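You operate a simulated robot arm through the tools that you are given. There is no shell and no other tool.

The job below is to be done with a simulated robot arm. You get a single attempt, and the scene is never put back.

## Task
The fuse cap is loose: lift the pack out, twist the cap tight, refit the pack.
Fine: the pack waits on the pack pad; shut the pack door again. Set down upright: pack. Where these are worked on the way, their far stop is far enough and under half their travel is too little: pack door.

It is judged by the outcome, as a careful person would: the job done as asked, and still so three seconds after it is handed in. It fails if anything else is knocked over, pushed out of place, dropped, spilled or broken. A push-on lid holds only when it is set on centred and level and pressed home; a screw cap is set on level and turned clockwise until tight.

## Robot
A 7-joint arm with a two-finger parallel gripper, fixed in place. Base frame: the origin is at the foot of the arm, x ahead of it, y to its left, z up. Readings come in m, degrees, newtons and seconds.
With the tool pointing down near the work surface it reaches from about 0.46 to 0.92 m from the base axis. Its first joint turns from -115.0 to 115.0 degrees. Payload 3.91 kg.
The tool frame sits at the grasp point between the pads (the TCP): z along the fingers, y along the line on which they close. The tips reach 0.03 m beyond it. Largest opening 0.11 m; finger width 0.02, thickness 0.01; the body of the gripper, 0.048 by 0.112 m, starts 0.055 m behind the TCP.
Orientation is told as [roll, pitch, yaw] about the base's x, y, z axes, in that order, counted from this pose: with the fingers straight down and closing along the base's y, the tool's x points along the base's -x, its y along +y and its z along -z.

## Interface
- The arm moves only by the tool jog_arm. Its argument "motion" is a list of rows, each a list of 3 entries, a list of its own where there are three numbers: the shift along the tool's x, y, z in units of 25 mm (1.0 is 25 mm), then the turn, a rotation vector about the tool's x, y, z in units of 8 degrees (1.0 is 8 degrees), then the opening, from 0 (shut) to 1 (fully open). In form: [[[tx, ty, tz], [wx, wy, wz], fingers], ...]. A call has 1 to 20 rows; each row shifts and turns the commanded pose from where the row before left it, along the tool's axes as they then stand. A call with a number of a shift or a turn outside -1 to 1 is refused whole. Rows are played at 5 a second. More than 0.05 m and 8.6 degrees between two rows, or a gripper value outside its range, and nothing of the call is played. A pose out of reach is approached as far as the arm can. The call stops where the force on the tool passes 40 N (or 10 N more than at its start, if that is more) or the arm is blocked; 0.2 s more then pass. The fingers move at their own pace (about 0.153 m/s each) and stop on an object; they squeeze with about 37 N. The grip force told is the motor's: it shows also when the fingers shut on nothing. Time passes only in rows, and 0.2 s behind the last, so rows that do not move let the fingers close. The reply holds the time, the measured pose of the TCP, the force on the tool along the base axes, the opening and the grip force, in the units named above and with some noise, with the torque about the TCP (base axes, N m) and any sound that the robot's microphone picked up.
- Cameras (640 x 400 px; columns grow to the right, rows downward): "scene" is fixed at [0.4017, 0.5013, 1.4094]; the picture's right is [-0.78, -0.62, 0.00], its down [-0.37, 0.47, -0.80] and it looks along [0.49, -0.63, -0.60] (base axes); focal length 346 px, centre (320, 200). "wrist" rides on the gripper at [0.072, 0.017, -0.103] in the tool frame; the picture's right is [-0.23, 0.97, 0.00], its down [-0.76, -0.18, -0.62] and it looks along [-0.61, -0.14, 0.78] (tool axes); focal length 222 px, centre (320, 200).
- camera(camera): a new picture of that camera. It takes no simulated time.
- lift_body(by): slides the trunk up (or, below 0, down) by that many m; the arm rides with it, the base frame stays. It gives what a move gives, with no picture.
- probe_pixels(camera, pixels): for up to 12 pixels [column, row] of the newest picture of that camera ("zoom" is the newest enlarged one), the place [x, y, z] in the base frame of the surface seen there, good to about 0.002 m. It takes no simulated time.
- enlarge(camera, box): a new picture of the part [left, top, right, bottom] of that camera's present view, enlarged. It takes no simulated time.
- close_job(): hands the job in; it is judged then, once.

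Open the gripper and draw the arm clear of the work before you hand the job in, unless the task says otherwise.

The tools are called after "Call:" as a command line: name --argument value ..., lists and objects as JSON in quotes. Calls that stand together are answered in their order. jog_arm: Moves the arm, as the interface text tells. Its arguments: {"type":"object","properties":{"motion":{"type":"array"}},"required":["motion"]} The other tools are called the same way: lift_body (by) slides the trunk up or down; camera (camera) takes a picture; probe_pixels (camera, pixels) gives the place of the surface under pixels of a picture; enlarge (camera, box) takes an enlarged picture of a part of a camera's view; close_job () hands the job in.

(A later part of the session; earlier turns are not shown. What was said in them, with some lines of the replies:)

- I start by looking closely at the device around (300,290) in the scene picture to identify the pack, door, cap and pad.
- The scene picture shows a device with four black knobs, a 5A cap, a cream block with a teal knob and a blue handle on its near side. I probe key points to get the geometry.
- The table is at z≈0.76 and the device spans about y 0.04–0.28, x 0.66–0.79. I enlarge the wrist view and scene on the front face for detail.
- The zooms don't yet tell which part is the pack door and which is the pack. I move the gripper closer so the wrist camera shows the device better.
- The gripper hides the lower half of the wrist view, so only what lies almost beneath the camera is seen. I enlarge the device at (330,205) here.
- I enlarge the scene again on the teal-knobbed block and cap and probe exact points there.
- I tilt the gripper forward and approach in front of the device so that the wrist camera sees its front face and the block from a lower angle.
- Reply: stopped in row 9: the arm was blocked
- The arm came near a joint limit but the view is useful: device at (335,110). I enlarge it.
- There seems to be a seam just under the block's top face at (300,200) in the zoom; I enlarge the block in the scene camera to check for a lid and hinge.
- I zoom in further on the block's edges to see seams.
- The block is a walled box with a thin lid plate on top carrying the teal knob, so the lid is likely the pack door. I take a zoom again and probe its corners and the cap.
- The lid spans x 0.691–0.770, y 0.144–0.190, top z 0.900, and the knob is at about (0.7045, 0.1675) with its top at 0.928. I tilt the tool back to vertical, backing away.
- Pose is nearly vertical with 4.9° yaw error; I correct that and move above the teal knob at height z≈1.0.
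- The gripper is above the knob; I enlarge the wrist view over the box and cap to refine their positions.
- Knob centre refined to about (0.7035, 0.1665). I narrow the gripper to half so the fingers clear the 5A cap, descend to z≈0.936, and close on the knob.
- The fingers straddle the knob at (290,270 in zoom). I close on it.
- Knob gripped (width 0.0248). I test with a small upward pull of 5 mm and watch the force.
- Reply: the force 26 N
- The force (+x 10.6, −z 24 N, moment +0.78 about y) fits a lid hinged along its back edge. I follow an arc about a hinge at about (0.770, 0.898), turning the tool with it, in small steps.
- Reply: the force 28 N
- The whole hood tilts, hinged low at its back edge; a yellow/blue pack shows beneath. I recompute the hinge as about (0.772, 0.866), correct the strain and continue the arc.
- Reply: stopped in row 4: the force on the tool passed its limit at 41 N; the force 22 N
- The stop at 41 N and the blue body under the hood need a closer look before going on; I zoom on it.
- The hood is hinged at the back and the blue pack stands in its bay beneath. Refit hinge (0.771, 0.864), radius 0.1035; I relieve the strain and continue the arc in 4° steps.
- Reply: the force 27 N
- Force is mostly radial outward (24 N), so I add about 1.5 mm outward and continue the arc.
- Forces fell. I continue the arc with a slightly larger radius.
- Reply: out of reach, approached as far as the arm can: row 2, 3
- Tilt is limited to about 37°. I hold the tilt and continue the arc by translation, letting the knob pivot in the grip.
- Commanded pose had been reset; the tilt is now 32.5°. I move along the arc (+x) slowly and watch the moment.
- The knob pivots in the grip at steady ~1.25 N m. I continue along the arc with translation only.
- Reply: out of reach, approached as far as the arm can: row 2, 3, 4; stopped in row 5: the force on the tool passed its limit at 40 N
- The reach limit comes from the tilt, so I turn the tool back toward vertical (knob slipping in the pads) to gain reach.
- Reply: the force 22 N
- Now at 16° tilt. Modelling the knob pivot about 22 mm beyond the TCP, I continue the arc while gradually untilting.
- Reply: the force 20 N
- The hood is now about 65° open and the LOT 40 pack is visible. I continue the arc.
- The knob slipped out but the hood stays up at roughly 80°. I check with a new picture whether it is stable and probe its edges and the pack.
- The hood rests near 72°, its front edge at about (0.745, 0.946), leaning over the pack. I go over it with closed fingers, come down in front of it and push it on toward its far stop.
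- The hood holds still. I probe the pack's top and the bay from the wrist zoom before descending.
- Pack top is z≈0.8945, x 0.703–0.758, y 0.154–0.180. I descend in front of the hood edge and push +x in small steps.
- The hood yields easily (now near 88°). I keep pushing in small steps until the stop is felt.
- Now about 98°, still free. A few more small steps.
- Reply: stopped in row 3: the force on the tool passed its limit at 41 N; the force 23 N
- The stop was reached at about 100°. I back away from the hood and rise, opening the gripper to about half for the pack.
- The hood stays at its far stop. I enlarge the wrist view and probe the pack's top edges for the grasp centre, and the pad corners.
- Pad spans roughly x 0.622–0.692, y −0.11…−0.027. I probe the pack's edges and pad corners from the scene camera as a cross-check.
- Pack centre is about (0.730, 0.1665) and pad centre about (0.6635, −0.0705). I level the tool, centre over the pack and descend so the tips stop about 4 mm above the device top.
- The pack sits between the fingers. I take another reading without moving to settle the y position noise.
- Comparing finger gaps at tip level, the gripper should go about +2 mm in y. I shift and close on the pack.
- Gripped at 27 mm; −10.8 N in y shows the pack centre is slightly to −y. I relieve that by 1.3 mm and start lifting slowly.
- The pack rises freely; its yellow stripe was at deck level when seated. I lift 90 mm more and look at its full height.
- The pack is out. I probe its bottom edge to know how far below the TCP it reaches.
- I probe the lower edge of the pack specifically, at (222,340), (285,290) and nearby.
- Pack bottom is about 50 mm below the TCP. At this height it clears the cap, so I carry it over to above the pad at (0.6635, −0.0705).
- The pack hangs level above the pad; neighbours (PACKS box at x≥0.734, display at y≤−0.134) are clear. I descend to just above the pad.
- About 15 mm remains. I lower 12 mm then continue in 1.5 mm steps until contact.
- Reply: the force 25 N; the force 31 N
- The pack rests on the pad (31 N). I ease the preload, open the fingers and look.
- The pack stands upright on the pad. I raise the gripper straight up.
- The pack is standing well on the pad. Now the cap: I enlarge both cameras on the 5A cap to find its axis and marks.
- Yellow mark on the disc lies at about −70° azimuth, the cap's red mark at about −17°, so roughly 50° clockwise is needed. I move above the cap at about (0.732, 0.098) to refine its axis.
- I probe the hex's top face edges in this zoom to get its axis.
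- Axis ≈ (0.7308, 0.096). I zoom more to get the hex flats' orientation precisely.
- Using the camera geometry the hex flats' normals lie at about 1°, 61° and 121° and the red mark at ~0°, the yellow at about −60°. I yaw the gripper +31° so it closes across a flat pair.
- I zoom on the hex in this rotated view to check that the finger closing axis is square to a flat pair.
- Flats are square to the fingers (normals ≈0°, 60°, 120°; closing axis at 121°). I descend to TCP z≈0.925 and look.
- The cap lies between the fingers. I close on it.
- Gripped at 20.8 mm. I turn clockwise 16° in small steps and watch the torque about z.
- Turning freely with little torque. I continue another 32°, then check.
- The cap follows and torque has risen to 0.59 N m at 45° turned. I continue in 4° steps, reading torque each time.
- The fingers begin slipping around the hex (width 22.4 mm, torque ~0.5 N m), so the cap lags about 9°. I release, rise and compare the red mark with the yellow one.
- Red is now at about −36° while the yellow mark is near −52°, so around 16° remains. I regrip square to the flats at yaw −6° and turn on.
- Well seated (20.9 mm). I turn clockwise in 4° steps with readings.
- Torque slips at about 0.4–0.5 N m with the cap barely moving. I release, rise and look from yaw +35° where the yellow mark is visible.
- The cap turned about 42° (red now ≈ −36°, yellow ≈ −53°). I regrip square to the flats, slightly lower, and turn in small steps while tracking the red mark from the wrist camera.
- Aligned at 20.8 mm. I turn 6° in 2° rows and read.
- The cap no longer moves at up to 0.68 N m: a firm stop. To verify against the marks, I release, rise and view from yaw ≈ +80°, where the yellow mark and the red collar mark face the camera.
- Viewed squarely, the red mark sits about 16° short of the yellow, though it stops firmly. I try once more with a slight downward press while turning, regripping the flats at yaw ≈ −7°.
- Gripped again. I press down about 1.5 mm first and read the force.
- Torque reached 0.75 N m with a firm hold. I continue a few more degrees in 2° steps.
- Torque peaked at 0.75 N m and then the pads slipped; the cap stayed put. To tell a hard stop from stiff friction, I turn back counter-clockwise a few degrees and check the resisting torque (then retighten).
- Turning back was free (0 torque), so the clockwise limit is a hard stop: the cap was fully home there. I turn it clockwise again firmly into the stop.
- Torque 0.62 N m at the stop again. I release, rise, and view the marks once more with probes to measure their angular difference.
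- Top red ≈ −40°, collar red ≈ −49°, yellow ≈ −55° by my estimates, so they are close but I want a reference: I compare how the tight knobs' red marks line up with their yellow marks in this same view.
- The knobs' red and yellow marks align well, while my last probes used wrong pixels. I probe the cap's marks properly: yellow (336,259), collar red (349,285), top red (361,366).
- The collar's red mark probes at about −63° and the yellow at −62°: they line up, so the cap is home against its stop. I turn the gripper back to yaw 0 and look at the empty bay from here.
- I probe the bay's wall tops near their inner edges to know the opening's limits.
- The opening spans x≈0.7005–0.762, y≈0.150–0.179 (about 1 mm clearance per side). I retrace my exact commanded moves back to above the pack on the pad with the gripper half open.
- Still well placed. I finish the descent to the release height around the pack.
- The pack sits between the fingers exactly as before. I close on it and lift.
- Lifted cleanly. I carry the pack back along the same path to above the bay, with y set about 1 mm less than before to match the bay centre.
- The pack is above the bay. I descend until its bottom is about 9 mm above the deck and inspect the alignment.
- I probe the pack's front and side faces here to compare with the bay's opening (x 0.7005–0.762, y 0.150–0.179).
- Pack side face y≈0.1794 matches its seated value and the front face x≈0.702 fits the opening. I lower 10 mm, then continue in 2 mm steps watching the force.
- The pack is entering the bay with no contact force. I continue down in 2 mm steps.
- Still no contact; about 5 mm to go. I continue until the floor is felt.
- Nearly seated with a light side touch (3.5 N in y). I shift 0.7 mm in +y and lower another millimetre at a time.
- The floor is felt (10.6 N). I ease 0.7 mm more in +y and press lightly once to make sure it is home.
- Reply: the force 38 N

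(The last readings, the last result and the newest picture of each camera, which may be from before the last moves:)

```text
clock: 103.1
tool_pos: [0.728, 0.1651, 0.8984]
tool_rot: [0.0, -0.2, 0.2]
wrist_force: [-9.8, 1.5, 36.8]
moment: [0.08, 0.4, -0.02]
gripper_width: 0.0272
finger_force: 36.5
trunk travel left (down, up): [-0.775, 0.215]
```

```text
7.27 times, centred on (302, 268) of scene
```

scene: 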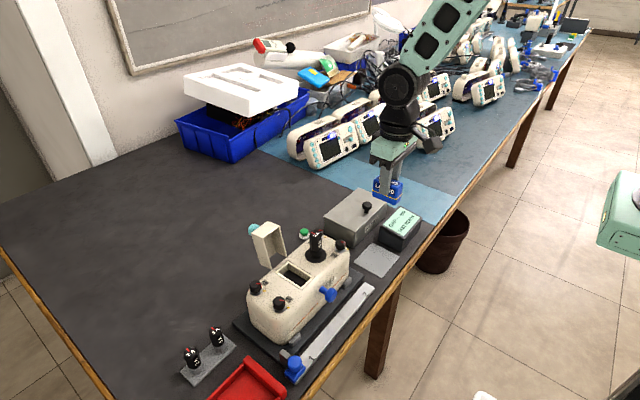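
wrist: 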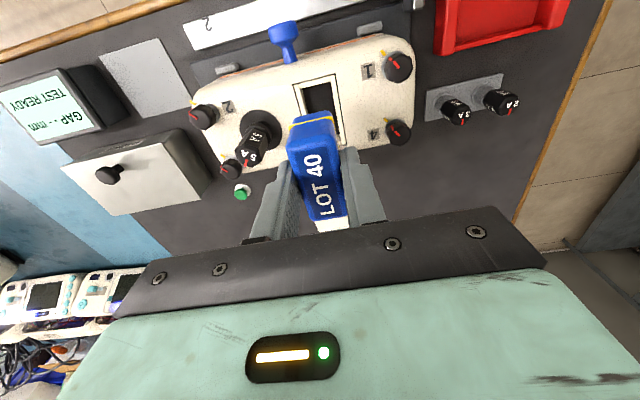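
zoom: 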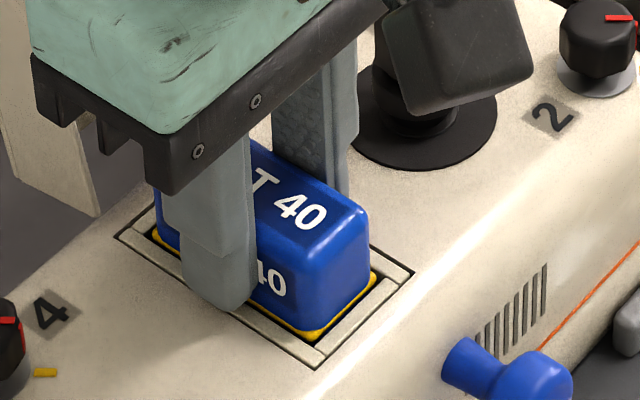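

The pack is firmly seated (37 N). I ease the load, open the fingers, and rise straight up.

Call:
jog_arm --motion '[[[0, 0, -0.06], [0, 0, 0], 0], [[0, 0, 0], [0, 0, 0], 0]]'

Call:
jog_arm --motion '[[[0, 0, 0], [0, 0, 0], 0.5], [[0, 0, 0], [0, 0, 0], 0.5], [[0, 0, -0.5], [0, 0, 0], 0.5], [[0, 0, -1], [0, 0, 0], 0.5], [[0, 0, -1], [0, 0, 0], 0.5], [[0, 0, -1], [0, 0, 0], 0.5], [[0, 0, -1], [0, 0, 0], 0.5], [[0, 0, 0], [0, 0, 0], 0.5]]'

Call:
enlarge --camera "scene" --box '[265, 220, 345, 295]'

Call:
camera --camera "wrist"

```text
clock: 103.7
tool_pos: [0.7265, 0.1655, 0.898]
tool_rot: [0.0, -0.2, 0.2]
wrist_force: [-1.7, 4.3, 24.6]
moment: [0.19, -0.22, -0.03]
gripper_width: 0.0271
finger_force: 37.2
trunk travel left (down, up): [-0.775, 0.215]
```

```text
clock: 105.5
tool_pos: [0.7301, 0.1662, 1.0112]
tool_rot: [-0.1, 0.0, 0.2]
wrist_force: [-0.2, -0.2, 0.0]
moment: [-0.01, -0.01, 0.03]
gripper_width: 0.0548
finger_force: 0.1
trunk travel left (down, up): [-0.775, 0.215]
```

```text
5.33 times, centred on (305, 258) of scene
```

zoom: 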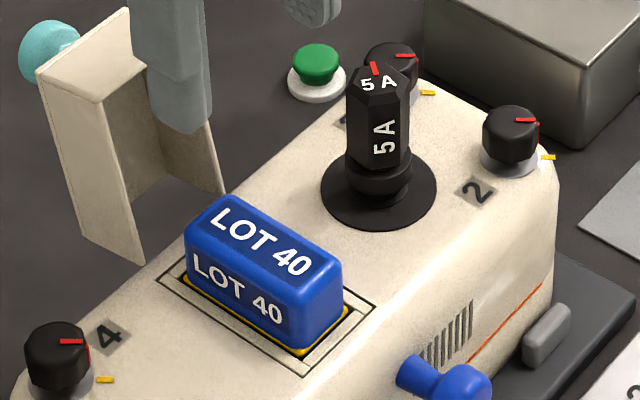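

```text
taken
```

wrist: 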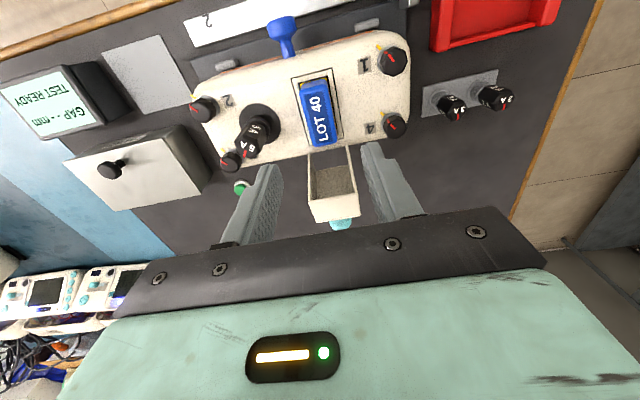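

The pack looks seated as before. I probe its top height to compare with the original 0.894.

Call:
probe_pixels --camera "zoom" --pixels '[[215, 212], [240, 230], [270, 250], [300, 270], [290, 240], [320, 265], [205, 225], [250, 215], [275, 330], [320, 310], [70, 200], [110, 100]]'

Call:
probe_pixels --camera "wrist" --pixels '[[312, 100], [318, 120], [322, 135], [315, 110], [330, 130]]'

```text
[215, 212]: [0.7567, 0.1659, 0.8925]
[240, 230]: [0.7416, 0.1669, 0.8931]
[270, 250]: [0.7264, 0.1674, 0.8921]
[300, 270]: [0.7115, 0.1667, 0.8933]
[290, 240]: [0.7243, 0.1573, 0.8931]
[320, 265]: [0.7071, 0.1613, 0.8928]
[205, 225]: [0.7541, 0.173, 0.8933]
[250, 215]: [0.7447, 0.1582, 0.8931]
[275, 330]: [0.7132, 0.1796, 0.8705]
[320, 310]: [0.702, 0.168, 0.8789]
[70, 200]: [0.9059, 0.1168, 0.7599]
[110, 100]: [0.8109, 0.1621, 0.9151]
```

```text
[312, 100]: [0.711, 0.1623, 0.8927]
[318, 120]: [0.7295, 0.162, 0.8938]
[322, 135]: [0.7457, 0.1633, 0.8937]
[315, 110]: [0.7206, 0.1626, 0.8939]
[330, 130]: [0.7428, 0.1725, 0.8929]
```

The pack top is level at z≈0.893, as originally. Now the door: I close the fingers, pass over the hood and come down behind it (x≈0.872) to push it shut from its knob side.

Call:
jog_arm --motion '[[[0, 0, -0.8], [0, 0, 0], 0], [[-0.947, 0, 0], [0, 0, 0], 0], [[-0.947, 0, 0], [0, 0, 0], 0], [[-0.947, 0, 0], [0, 0, 0], 0], [[-0.947, 0, 0], [0, 0, 0], 0], [[-0.947, 0, 0], [0, 0, 0], 0], [[-0.947, 0, 0], [0, 0, 0], 0], [[0, 0, 0], [0, 0, 0], 0]]'

Call:
enlarge --camera "scene" --box '[235, 190, 335, 280]'

```text
clock: 107.3
tool_pos: [0.8714, 0.1673, 1.0301]
tool_rot: [-0.1, 0.1, 0.2]
wrist_force: [-0.5, -0.9, 0.6]
moment: [0.0, 0.0, 0.0]
gripper_width: 0.0001
finger_force: 37.4
trunk travel left (down, up): [-0.775, 0.215]
```

```text
4.44 times, centred on (285, 235) of scene
```

zoom: 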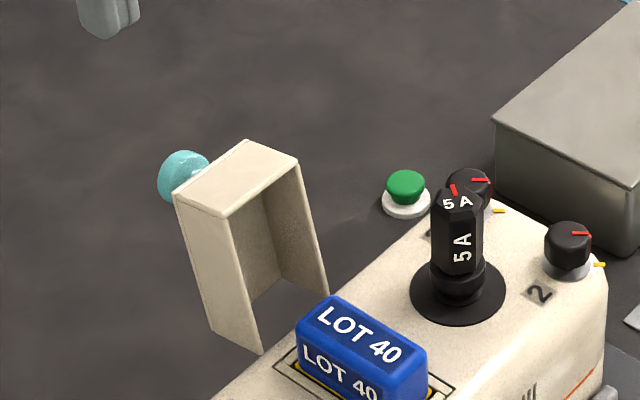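

The fingers are behind and above the knob. I descend to TCP z≈0.935 and begin pushing toward −x.

Call:
jog_arm --motion '[[[0, 0, 0.95], [0, 0, 0], 0], [[0, 0, 0.95], [0, 0, 0], 0], [[0, 0, 0.95], [0, 0, 0], 0], [[0, 0, 0.95], [0, 0, 0], 0], [[0, 0, 0], [0, 0, 0], 0]]'

Call:
jog_arm --motion '[[[0.37, 0, 0], [0, 0, 0], 0], [[0.37, 0, 0], [0, 0, 0], 0], [[0.37, 0, 0], [0, 0, 0], 0], [[0.37, 0, 0], [0, 0, 0], 0], [[0, 0, 0], [0, 0, 0], 0]]'

Call:
enlarge --camera "scene" --box '[235, 190, 335, 280]'

```text
clock: 108.5
tool_pos: [0.8698, 0.1666, 0.9347]
tool_rot: [-0.1, 0.1, 0.2]
wrist_force: [0.0, -0.2, 0.7]
moment: [0.04, 0.0, -0.01]
gripper_width: 0.0
finger_force: 37.3
trunk travel left (down, up): [-0.775, 0.215]
```

```text
clock: 109.7
tool_pos: [0.8351, 0.168, 0.9343]
tool_rot: [-0.2, 0.0, 0.2]
wrist_force: [-0.4, -0.2, 0.5]
moment: [-0.04, -0.06, -0.06]
gripper_width: 0.0
finger_force: 36.6
trunk travel left (down, up): [-0.775, 0.215]
```

```text
4.44 times, centred on (285, 235) of scene
```

zoom: 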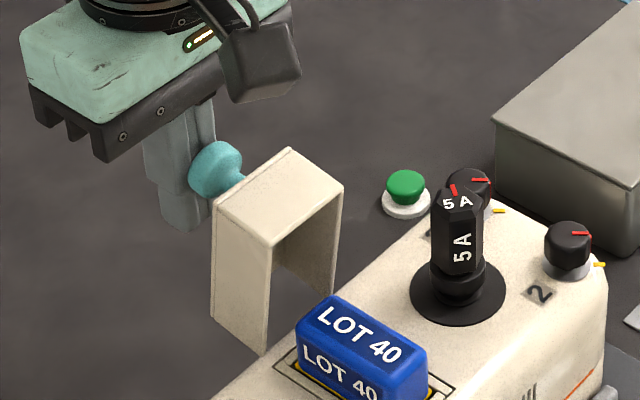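

The hood swings down easily. I continue −x with a slight rise to follow the knob.

Call:
jog_arm --motion '[[[0.35, 0, -0.14], [0, 0, 0], 0], [[0.35, 0, -0.13], [0, 0, 0], 0], [[0.35, 0, -0.13], [0, 0, 0], 0], [[0.38, 0, -0.13], [0, 0, 0], 0], [[0.38, 0, -0.13], [0, 0, 0], 0], [[0.38, 0, -0.13], [0, 0, 0], 0], [[0, 0, 0], [0, 0, 0], 0]]'

Call:
enlarge --camera "scene" --box '[245, 200, 345, 290]'

```text
clock: 111.3
tool_pos: [0.7799, 0.1665, 0.9532]
tool_rot: [-0.1, -0.1, 0.2]
wrist_force: [0.5, -1.0, 0.1]
moment: [-0.01, 0.01, 0.03]
gripper_width: 0.0
finger_force: 36.9
trunk travel left (down, up): [-0.775, 0.215]
```

```text
4.44 times, centred on (295, 245) of scene
```

zoom: 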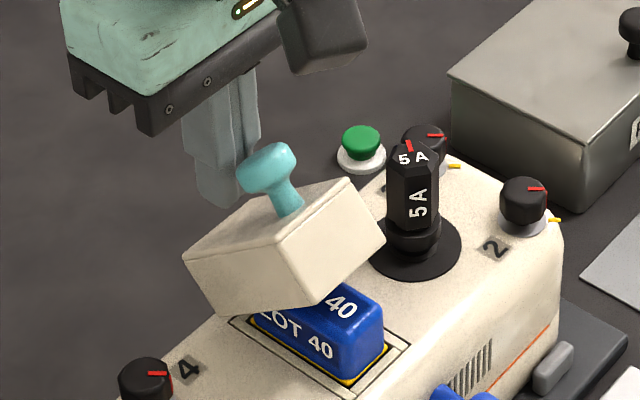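

At about 40°. I continue along the planned path, lowering slightly as the knob comes down.

Call:
jog_arm --motion '[[[0.3, 0, 0], [0, 0, 0], 0], [[0.3, 0, 0], [0, 0, 0], 0], [[0.28, 0, 0.08], [0, 0, 0], 0], [[0.28, 0, 0.08], [0, 0, 0], 0], [[0, 0, 0], [0, 0, 0], 0]]'

Call:
jog_arm --motion '[[[0.26, 0, 0.1], [0, 0, 0], 0], [[0.26, 0, 0.1], [0, 0, 0], 0], [[0.2, 0, 0.04], [0, 0, 0], 0], [[0.2, 0, 0.04], [0, 0, 0], 0], [[0, 0, 0], [0, 0, 0], 0]]'

Call:
enlarge --camera "scene" --box '[245, 200, 345, 290]'

```text
clock: 112.5
tool_pos: [0.7484, 0.1664, 0.9496]
tool_rot: [-0.1, 0.0, 0.2]
wrist_force: [-0.8, 0.8, 0.2]
moment: [-0.03, -0.04, -0.01]
gripper_width: 0.0002
finger_force: 37.0
trunk travel left (down, up): [-0.775, 0.215]
```

```text
clock: 113.7
tool_pos: [0.7268, 0.1656, 0.9439]
tool_rot: [-0.1, -0.1, 0.2]
wrist_force: [7.5, -1.2, -1.2]
moment: [0.03, -0.14, 0.05]
gripper_width: 0.0001
finger_force: 37.0
trunk travel left (down, up): [-0.775, 0.215]
```

```text
4.44 times, centred on (295, 245) of scene
```

zoom: 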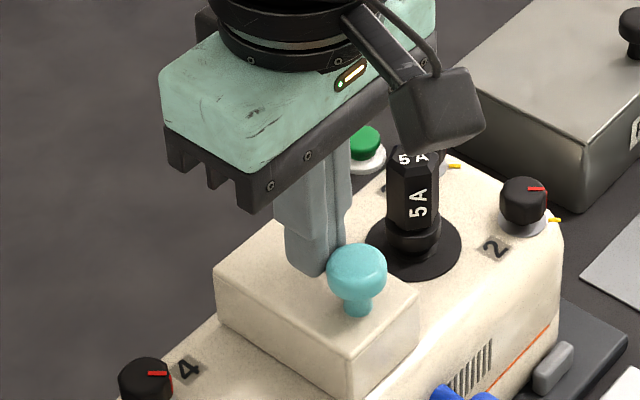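

The hood is down (7.5 N against the knob). I back off, go above the knob and press gently to be sure it is fully shut.

Call:
jog_arm --motion '[[[-0.3, 0, 0], [0, 0, 0], 0], [[0, 0, -1], [0, 0, 0], 0], [[0, 0, -1], [0, 0, 0], 0], [[0.65, 0.03, 0], [0, 0, 0], 0], [[0.6, 0, 0], [0, 0, 0], 0], [[0, 0, 1], [0, 0, 0], 0], [[0, 0, 0.2], [0, 0, 0], 0], [[0, 0, 0], [0, 0, 0], 0]]'

Call:
jog_arm --motion '[[[0, 0, 0.1], [0, 0, 0], 0], [[0, 0, 0.1], [0, 0, 0], 0], [[0, 0, 0], [0, 0, 0], 0]]'

Call:
enlarge --camera "scene" --box '[245, 200, 345, 290]'

```text
clock: 115.5
tool_pos: [0.7026, 0.1672, 0.9628]
tool_rot: [-0.1, 0.0, 0.2]
wrist_force: [0.4, 0.7, 0.2]
moment: [0.0, 0.01, -0.01]
gripper_width: 0.0
finger_force: 36.9
trunk travel left (down, up): [-0.775, 0.215]
```

```text
clock: 116.3
tool_pos: [0.7033, 0.1658, 0.959]
tool_rot: [-0.1, 0.0, 0.2]
wrist_force: [-3.0, -0.2, 5.7]
moment: [0.03, 0.05, 0.0]
gripper_width: 0.0001
finger_force: 37.2
trunk travel left (down, up): [-0.775, 0.215]
```

```text
4.44 times, centred on (295, 245) of scene
```

zoom: 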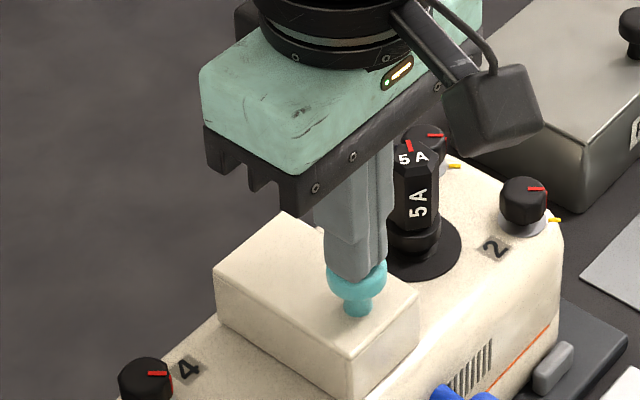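

Contact at the knob top (5.7 N). I press about 1 mm more, then rise clear.

Call:
jog_arm --motion '[[[0, 0, 0.05], [0, 0, 0], 0], [[0, 0, 0], [0, 0, 0], 0]]'

Call:
jog_arm --motion '[[[0, 0, -0.5], [0, 0, 0], 0], [[0, 0, -1], [0, 0, 0], 0], [[0, 0, -1], [0, 0, 0], 0], [[0, 0, -1], [0, 0, 0], 0], [[0.5, 0, -1], [0, 0, 0], 0.5], [[1, 0, -1], [0, 0, 0], 0.8], [[1, 0, -0.5], [0, 0, 0], 1], [[1, 0, 0], [0, 0, 0], 1], [[1, 0, 0], [0, 0, 0], 1], [[1, 0, 0], [0, 0, 0], 1], [[1, 0, 0], [0, 0, 0], 1], [[0, 0, 0], [0, 0, 0], 1]]'

Call:
camera --camera "scene"

Call:
enlarge --camera "scene" --box '[235, 210, 365, 310]'

```text
clock: 116.9
tool_pos: [0.7033, 0.1669, 0.9582]
tool_rot: [0.1, 0.0, 0.2]
wrist_force: [-6.7, 0.2, 16.9]
moment: [-0.02, 0.09, 0.0]
gripper_width: 0.0
finger_force: 36.9
trunk travel left (down, up): [-0.775, 0.215]
```

```text
clock: 119.5
tool_pos: [0.5407, 0.1625, 1.1062]
tool_rot: [0.0, 0.0, 0.2]
wrist_force: [1.4, 0.1, 0.0]
moment: [0.02, -0.04, 0.02]
gripper_width: 0.11
finger_force: 0.1
trunk travel left (down, up): [-0.775, 0.215]
```

```text
taken
```

scene: 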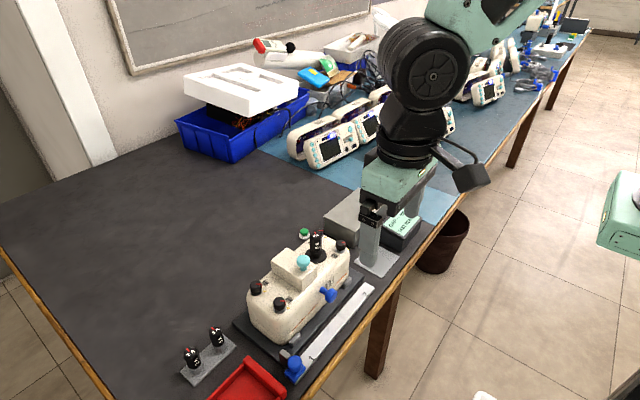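

```text
4.00 times, centred on (300, 260) of scene
```

zoom: 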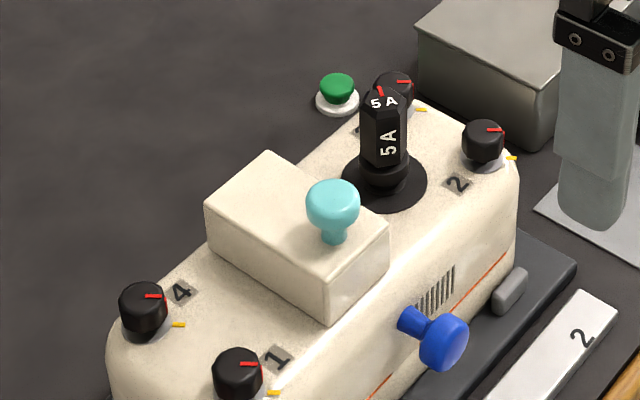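

The hood is shut and the arm is clear. I probe the lid's corners to confirm it sits level at its original height, and check the cap's marks and surroundings once more.

Call:
enlarge --camera "scene" --box '[268, 243, 332, 293]'

Call:
probe_pixels --camera "zoom" --pixels '[[95, 145], [216, 42], [335, 296], [452, 182], [345, 120], [300, 250], [150, 130], [260, 100], [90, 165], [350, 320], [452, 210], [200, 60]]'

Call:
camera --camera "wrist"

Call:
enlarge --camera "wrist" --box '[220, 110, 440, 240]'

```text
8.00 times, centred on (300, 268) of scene
```

zoom: 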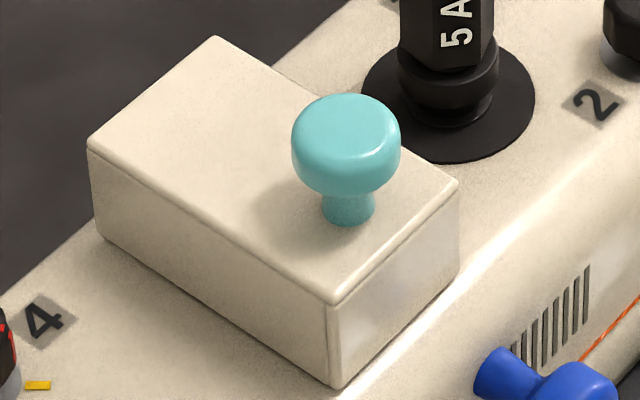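

```text
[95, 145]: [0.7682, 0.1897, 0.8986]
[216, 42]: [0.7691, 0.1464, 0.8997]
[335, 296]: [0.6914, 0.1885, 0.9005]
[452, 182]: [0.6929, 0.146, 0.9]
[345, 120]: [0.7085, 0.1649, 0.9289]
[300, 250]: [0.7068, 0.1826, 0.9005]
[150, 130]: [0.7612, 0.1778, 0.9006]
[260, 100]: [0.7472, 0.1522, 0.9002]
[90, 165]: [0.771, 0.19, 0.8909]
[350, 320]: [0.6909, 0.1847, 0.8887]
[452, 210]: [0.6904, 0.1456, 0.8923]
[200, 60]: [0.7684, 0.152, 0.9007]
```

```text
taken
```

wrist: 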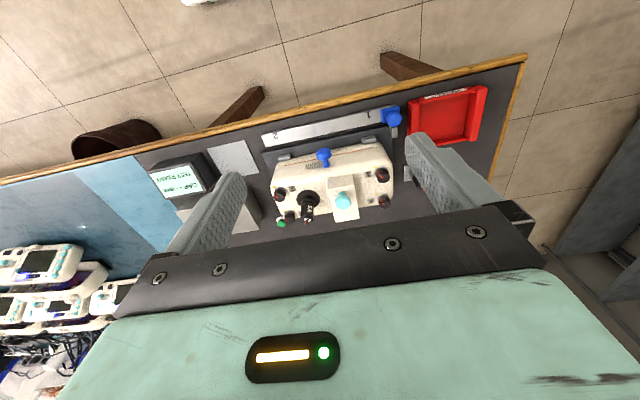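

```text
2.91 times, centred on (330, 175) of wrist
```

zoom: 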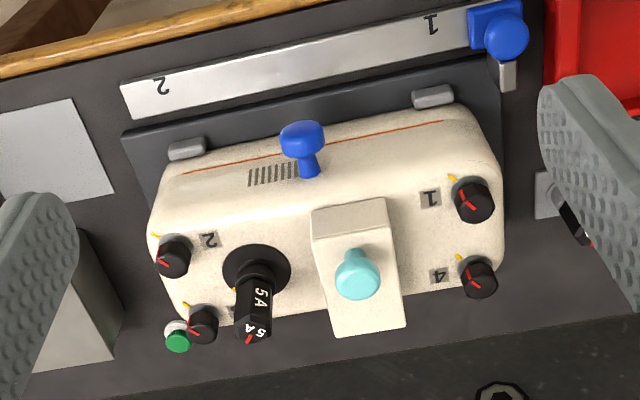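

The lid is level at z≈0.900 with all corners at their original positions. One last zoom on the cap's marks from here.

Call:
enlarge --camera "wrist" --box '[290, 185, 330, 230]'

Call:
enlarge --camera "scene" --box '[160, 200, 440, 400]'

```text
8.89 times, centred on (310, 208) of wrist
```

zoom: 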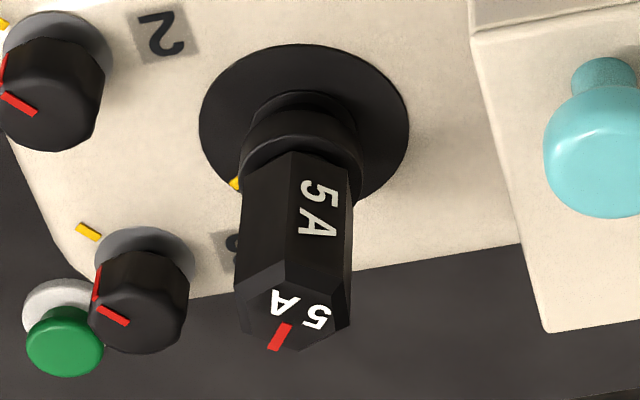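

```text
2.00 times, centred on (300, 300) of scene
```

zoom: 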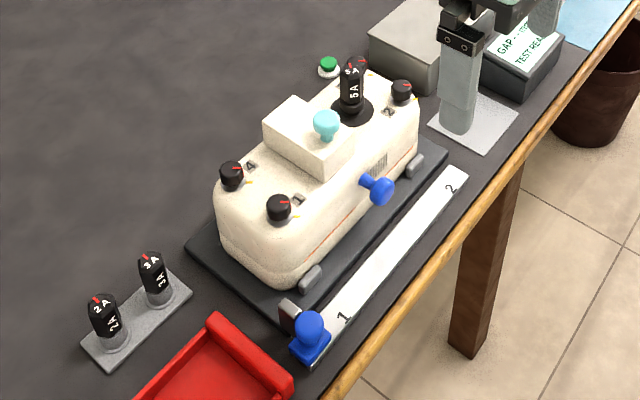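

The lid is back at its original position and height, and the pack is in its bay at its original depth. The cap is against its clockwise stop, with the collar's red mark lined up with the yellow one. Nothing else looks moved, and the open gripper is clear of the work, so I hand the job in.

Call:
close_job

```text
The job is handed in.
```

The job is handed in: the fuse cap is turned tight, the pack is back in its bay, and the pack door is shut.

- **Pack door:** I opened it to its far stop, at about 100°. Afterwards I pushed it shut and pressed it down. Its corners probe at their starting positions, with the top level at 0.900 m.
- **Pack:** It stood upright on the pack pad while I worked on the cap. It is now back in its bay with its top level at about 0.893 m, the same as at the start within the probe's accuracy.
- **Fuse cap:** I turned it about 40° clockwise to a hard stop, which held at up to 0.75 N m. To confirm it was a hard stop, I turned the cap back a few degrees, found no resistance, and tightened it again.
- **Cap marks:** The red mark on the cap's collar lines up with the yellow mark to within my measuring error. The red mark on top of the cap points about 25° away from the yellow. It was offset from the collar mark by about the same amount before I started, so I went by the collar mark and the hard stop.

Nothing else on the bench looks moved in the last pictures. The arm is drawn back with the gripper open.
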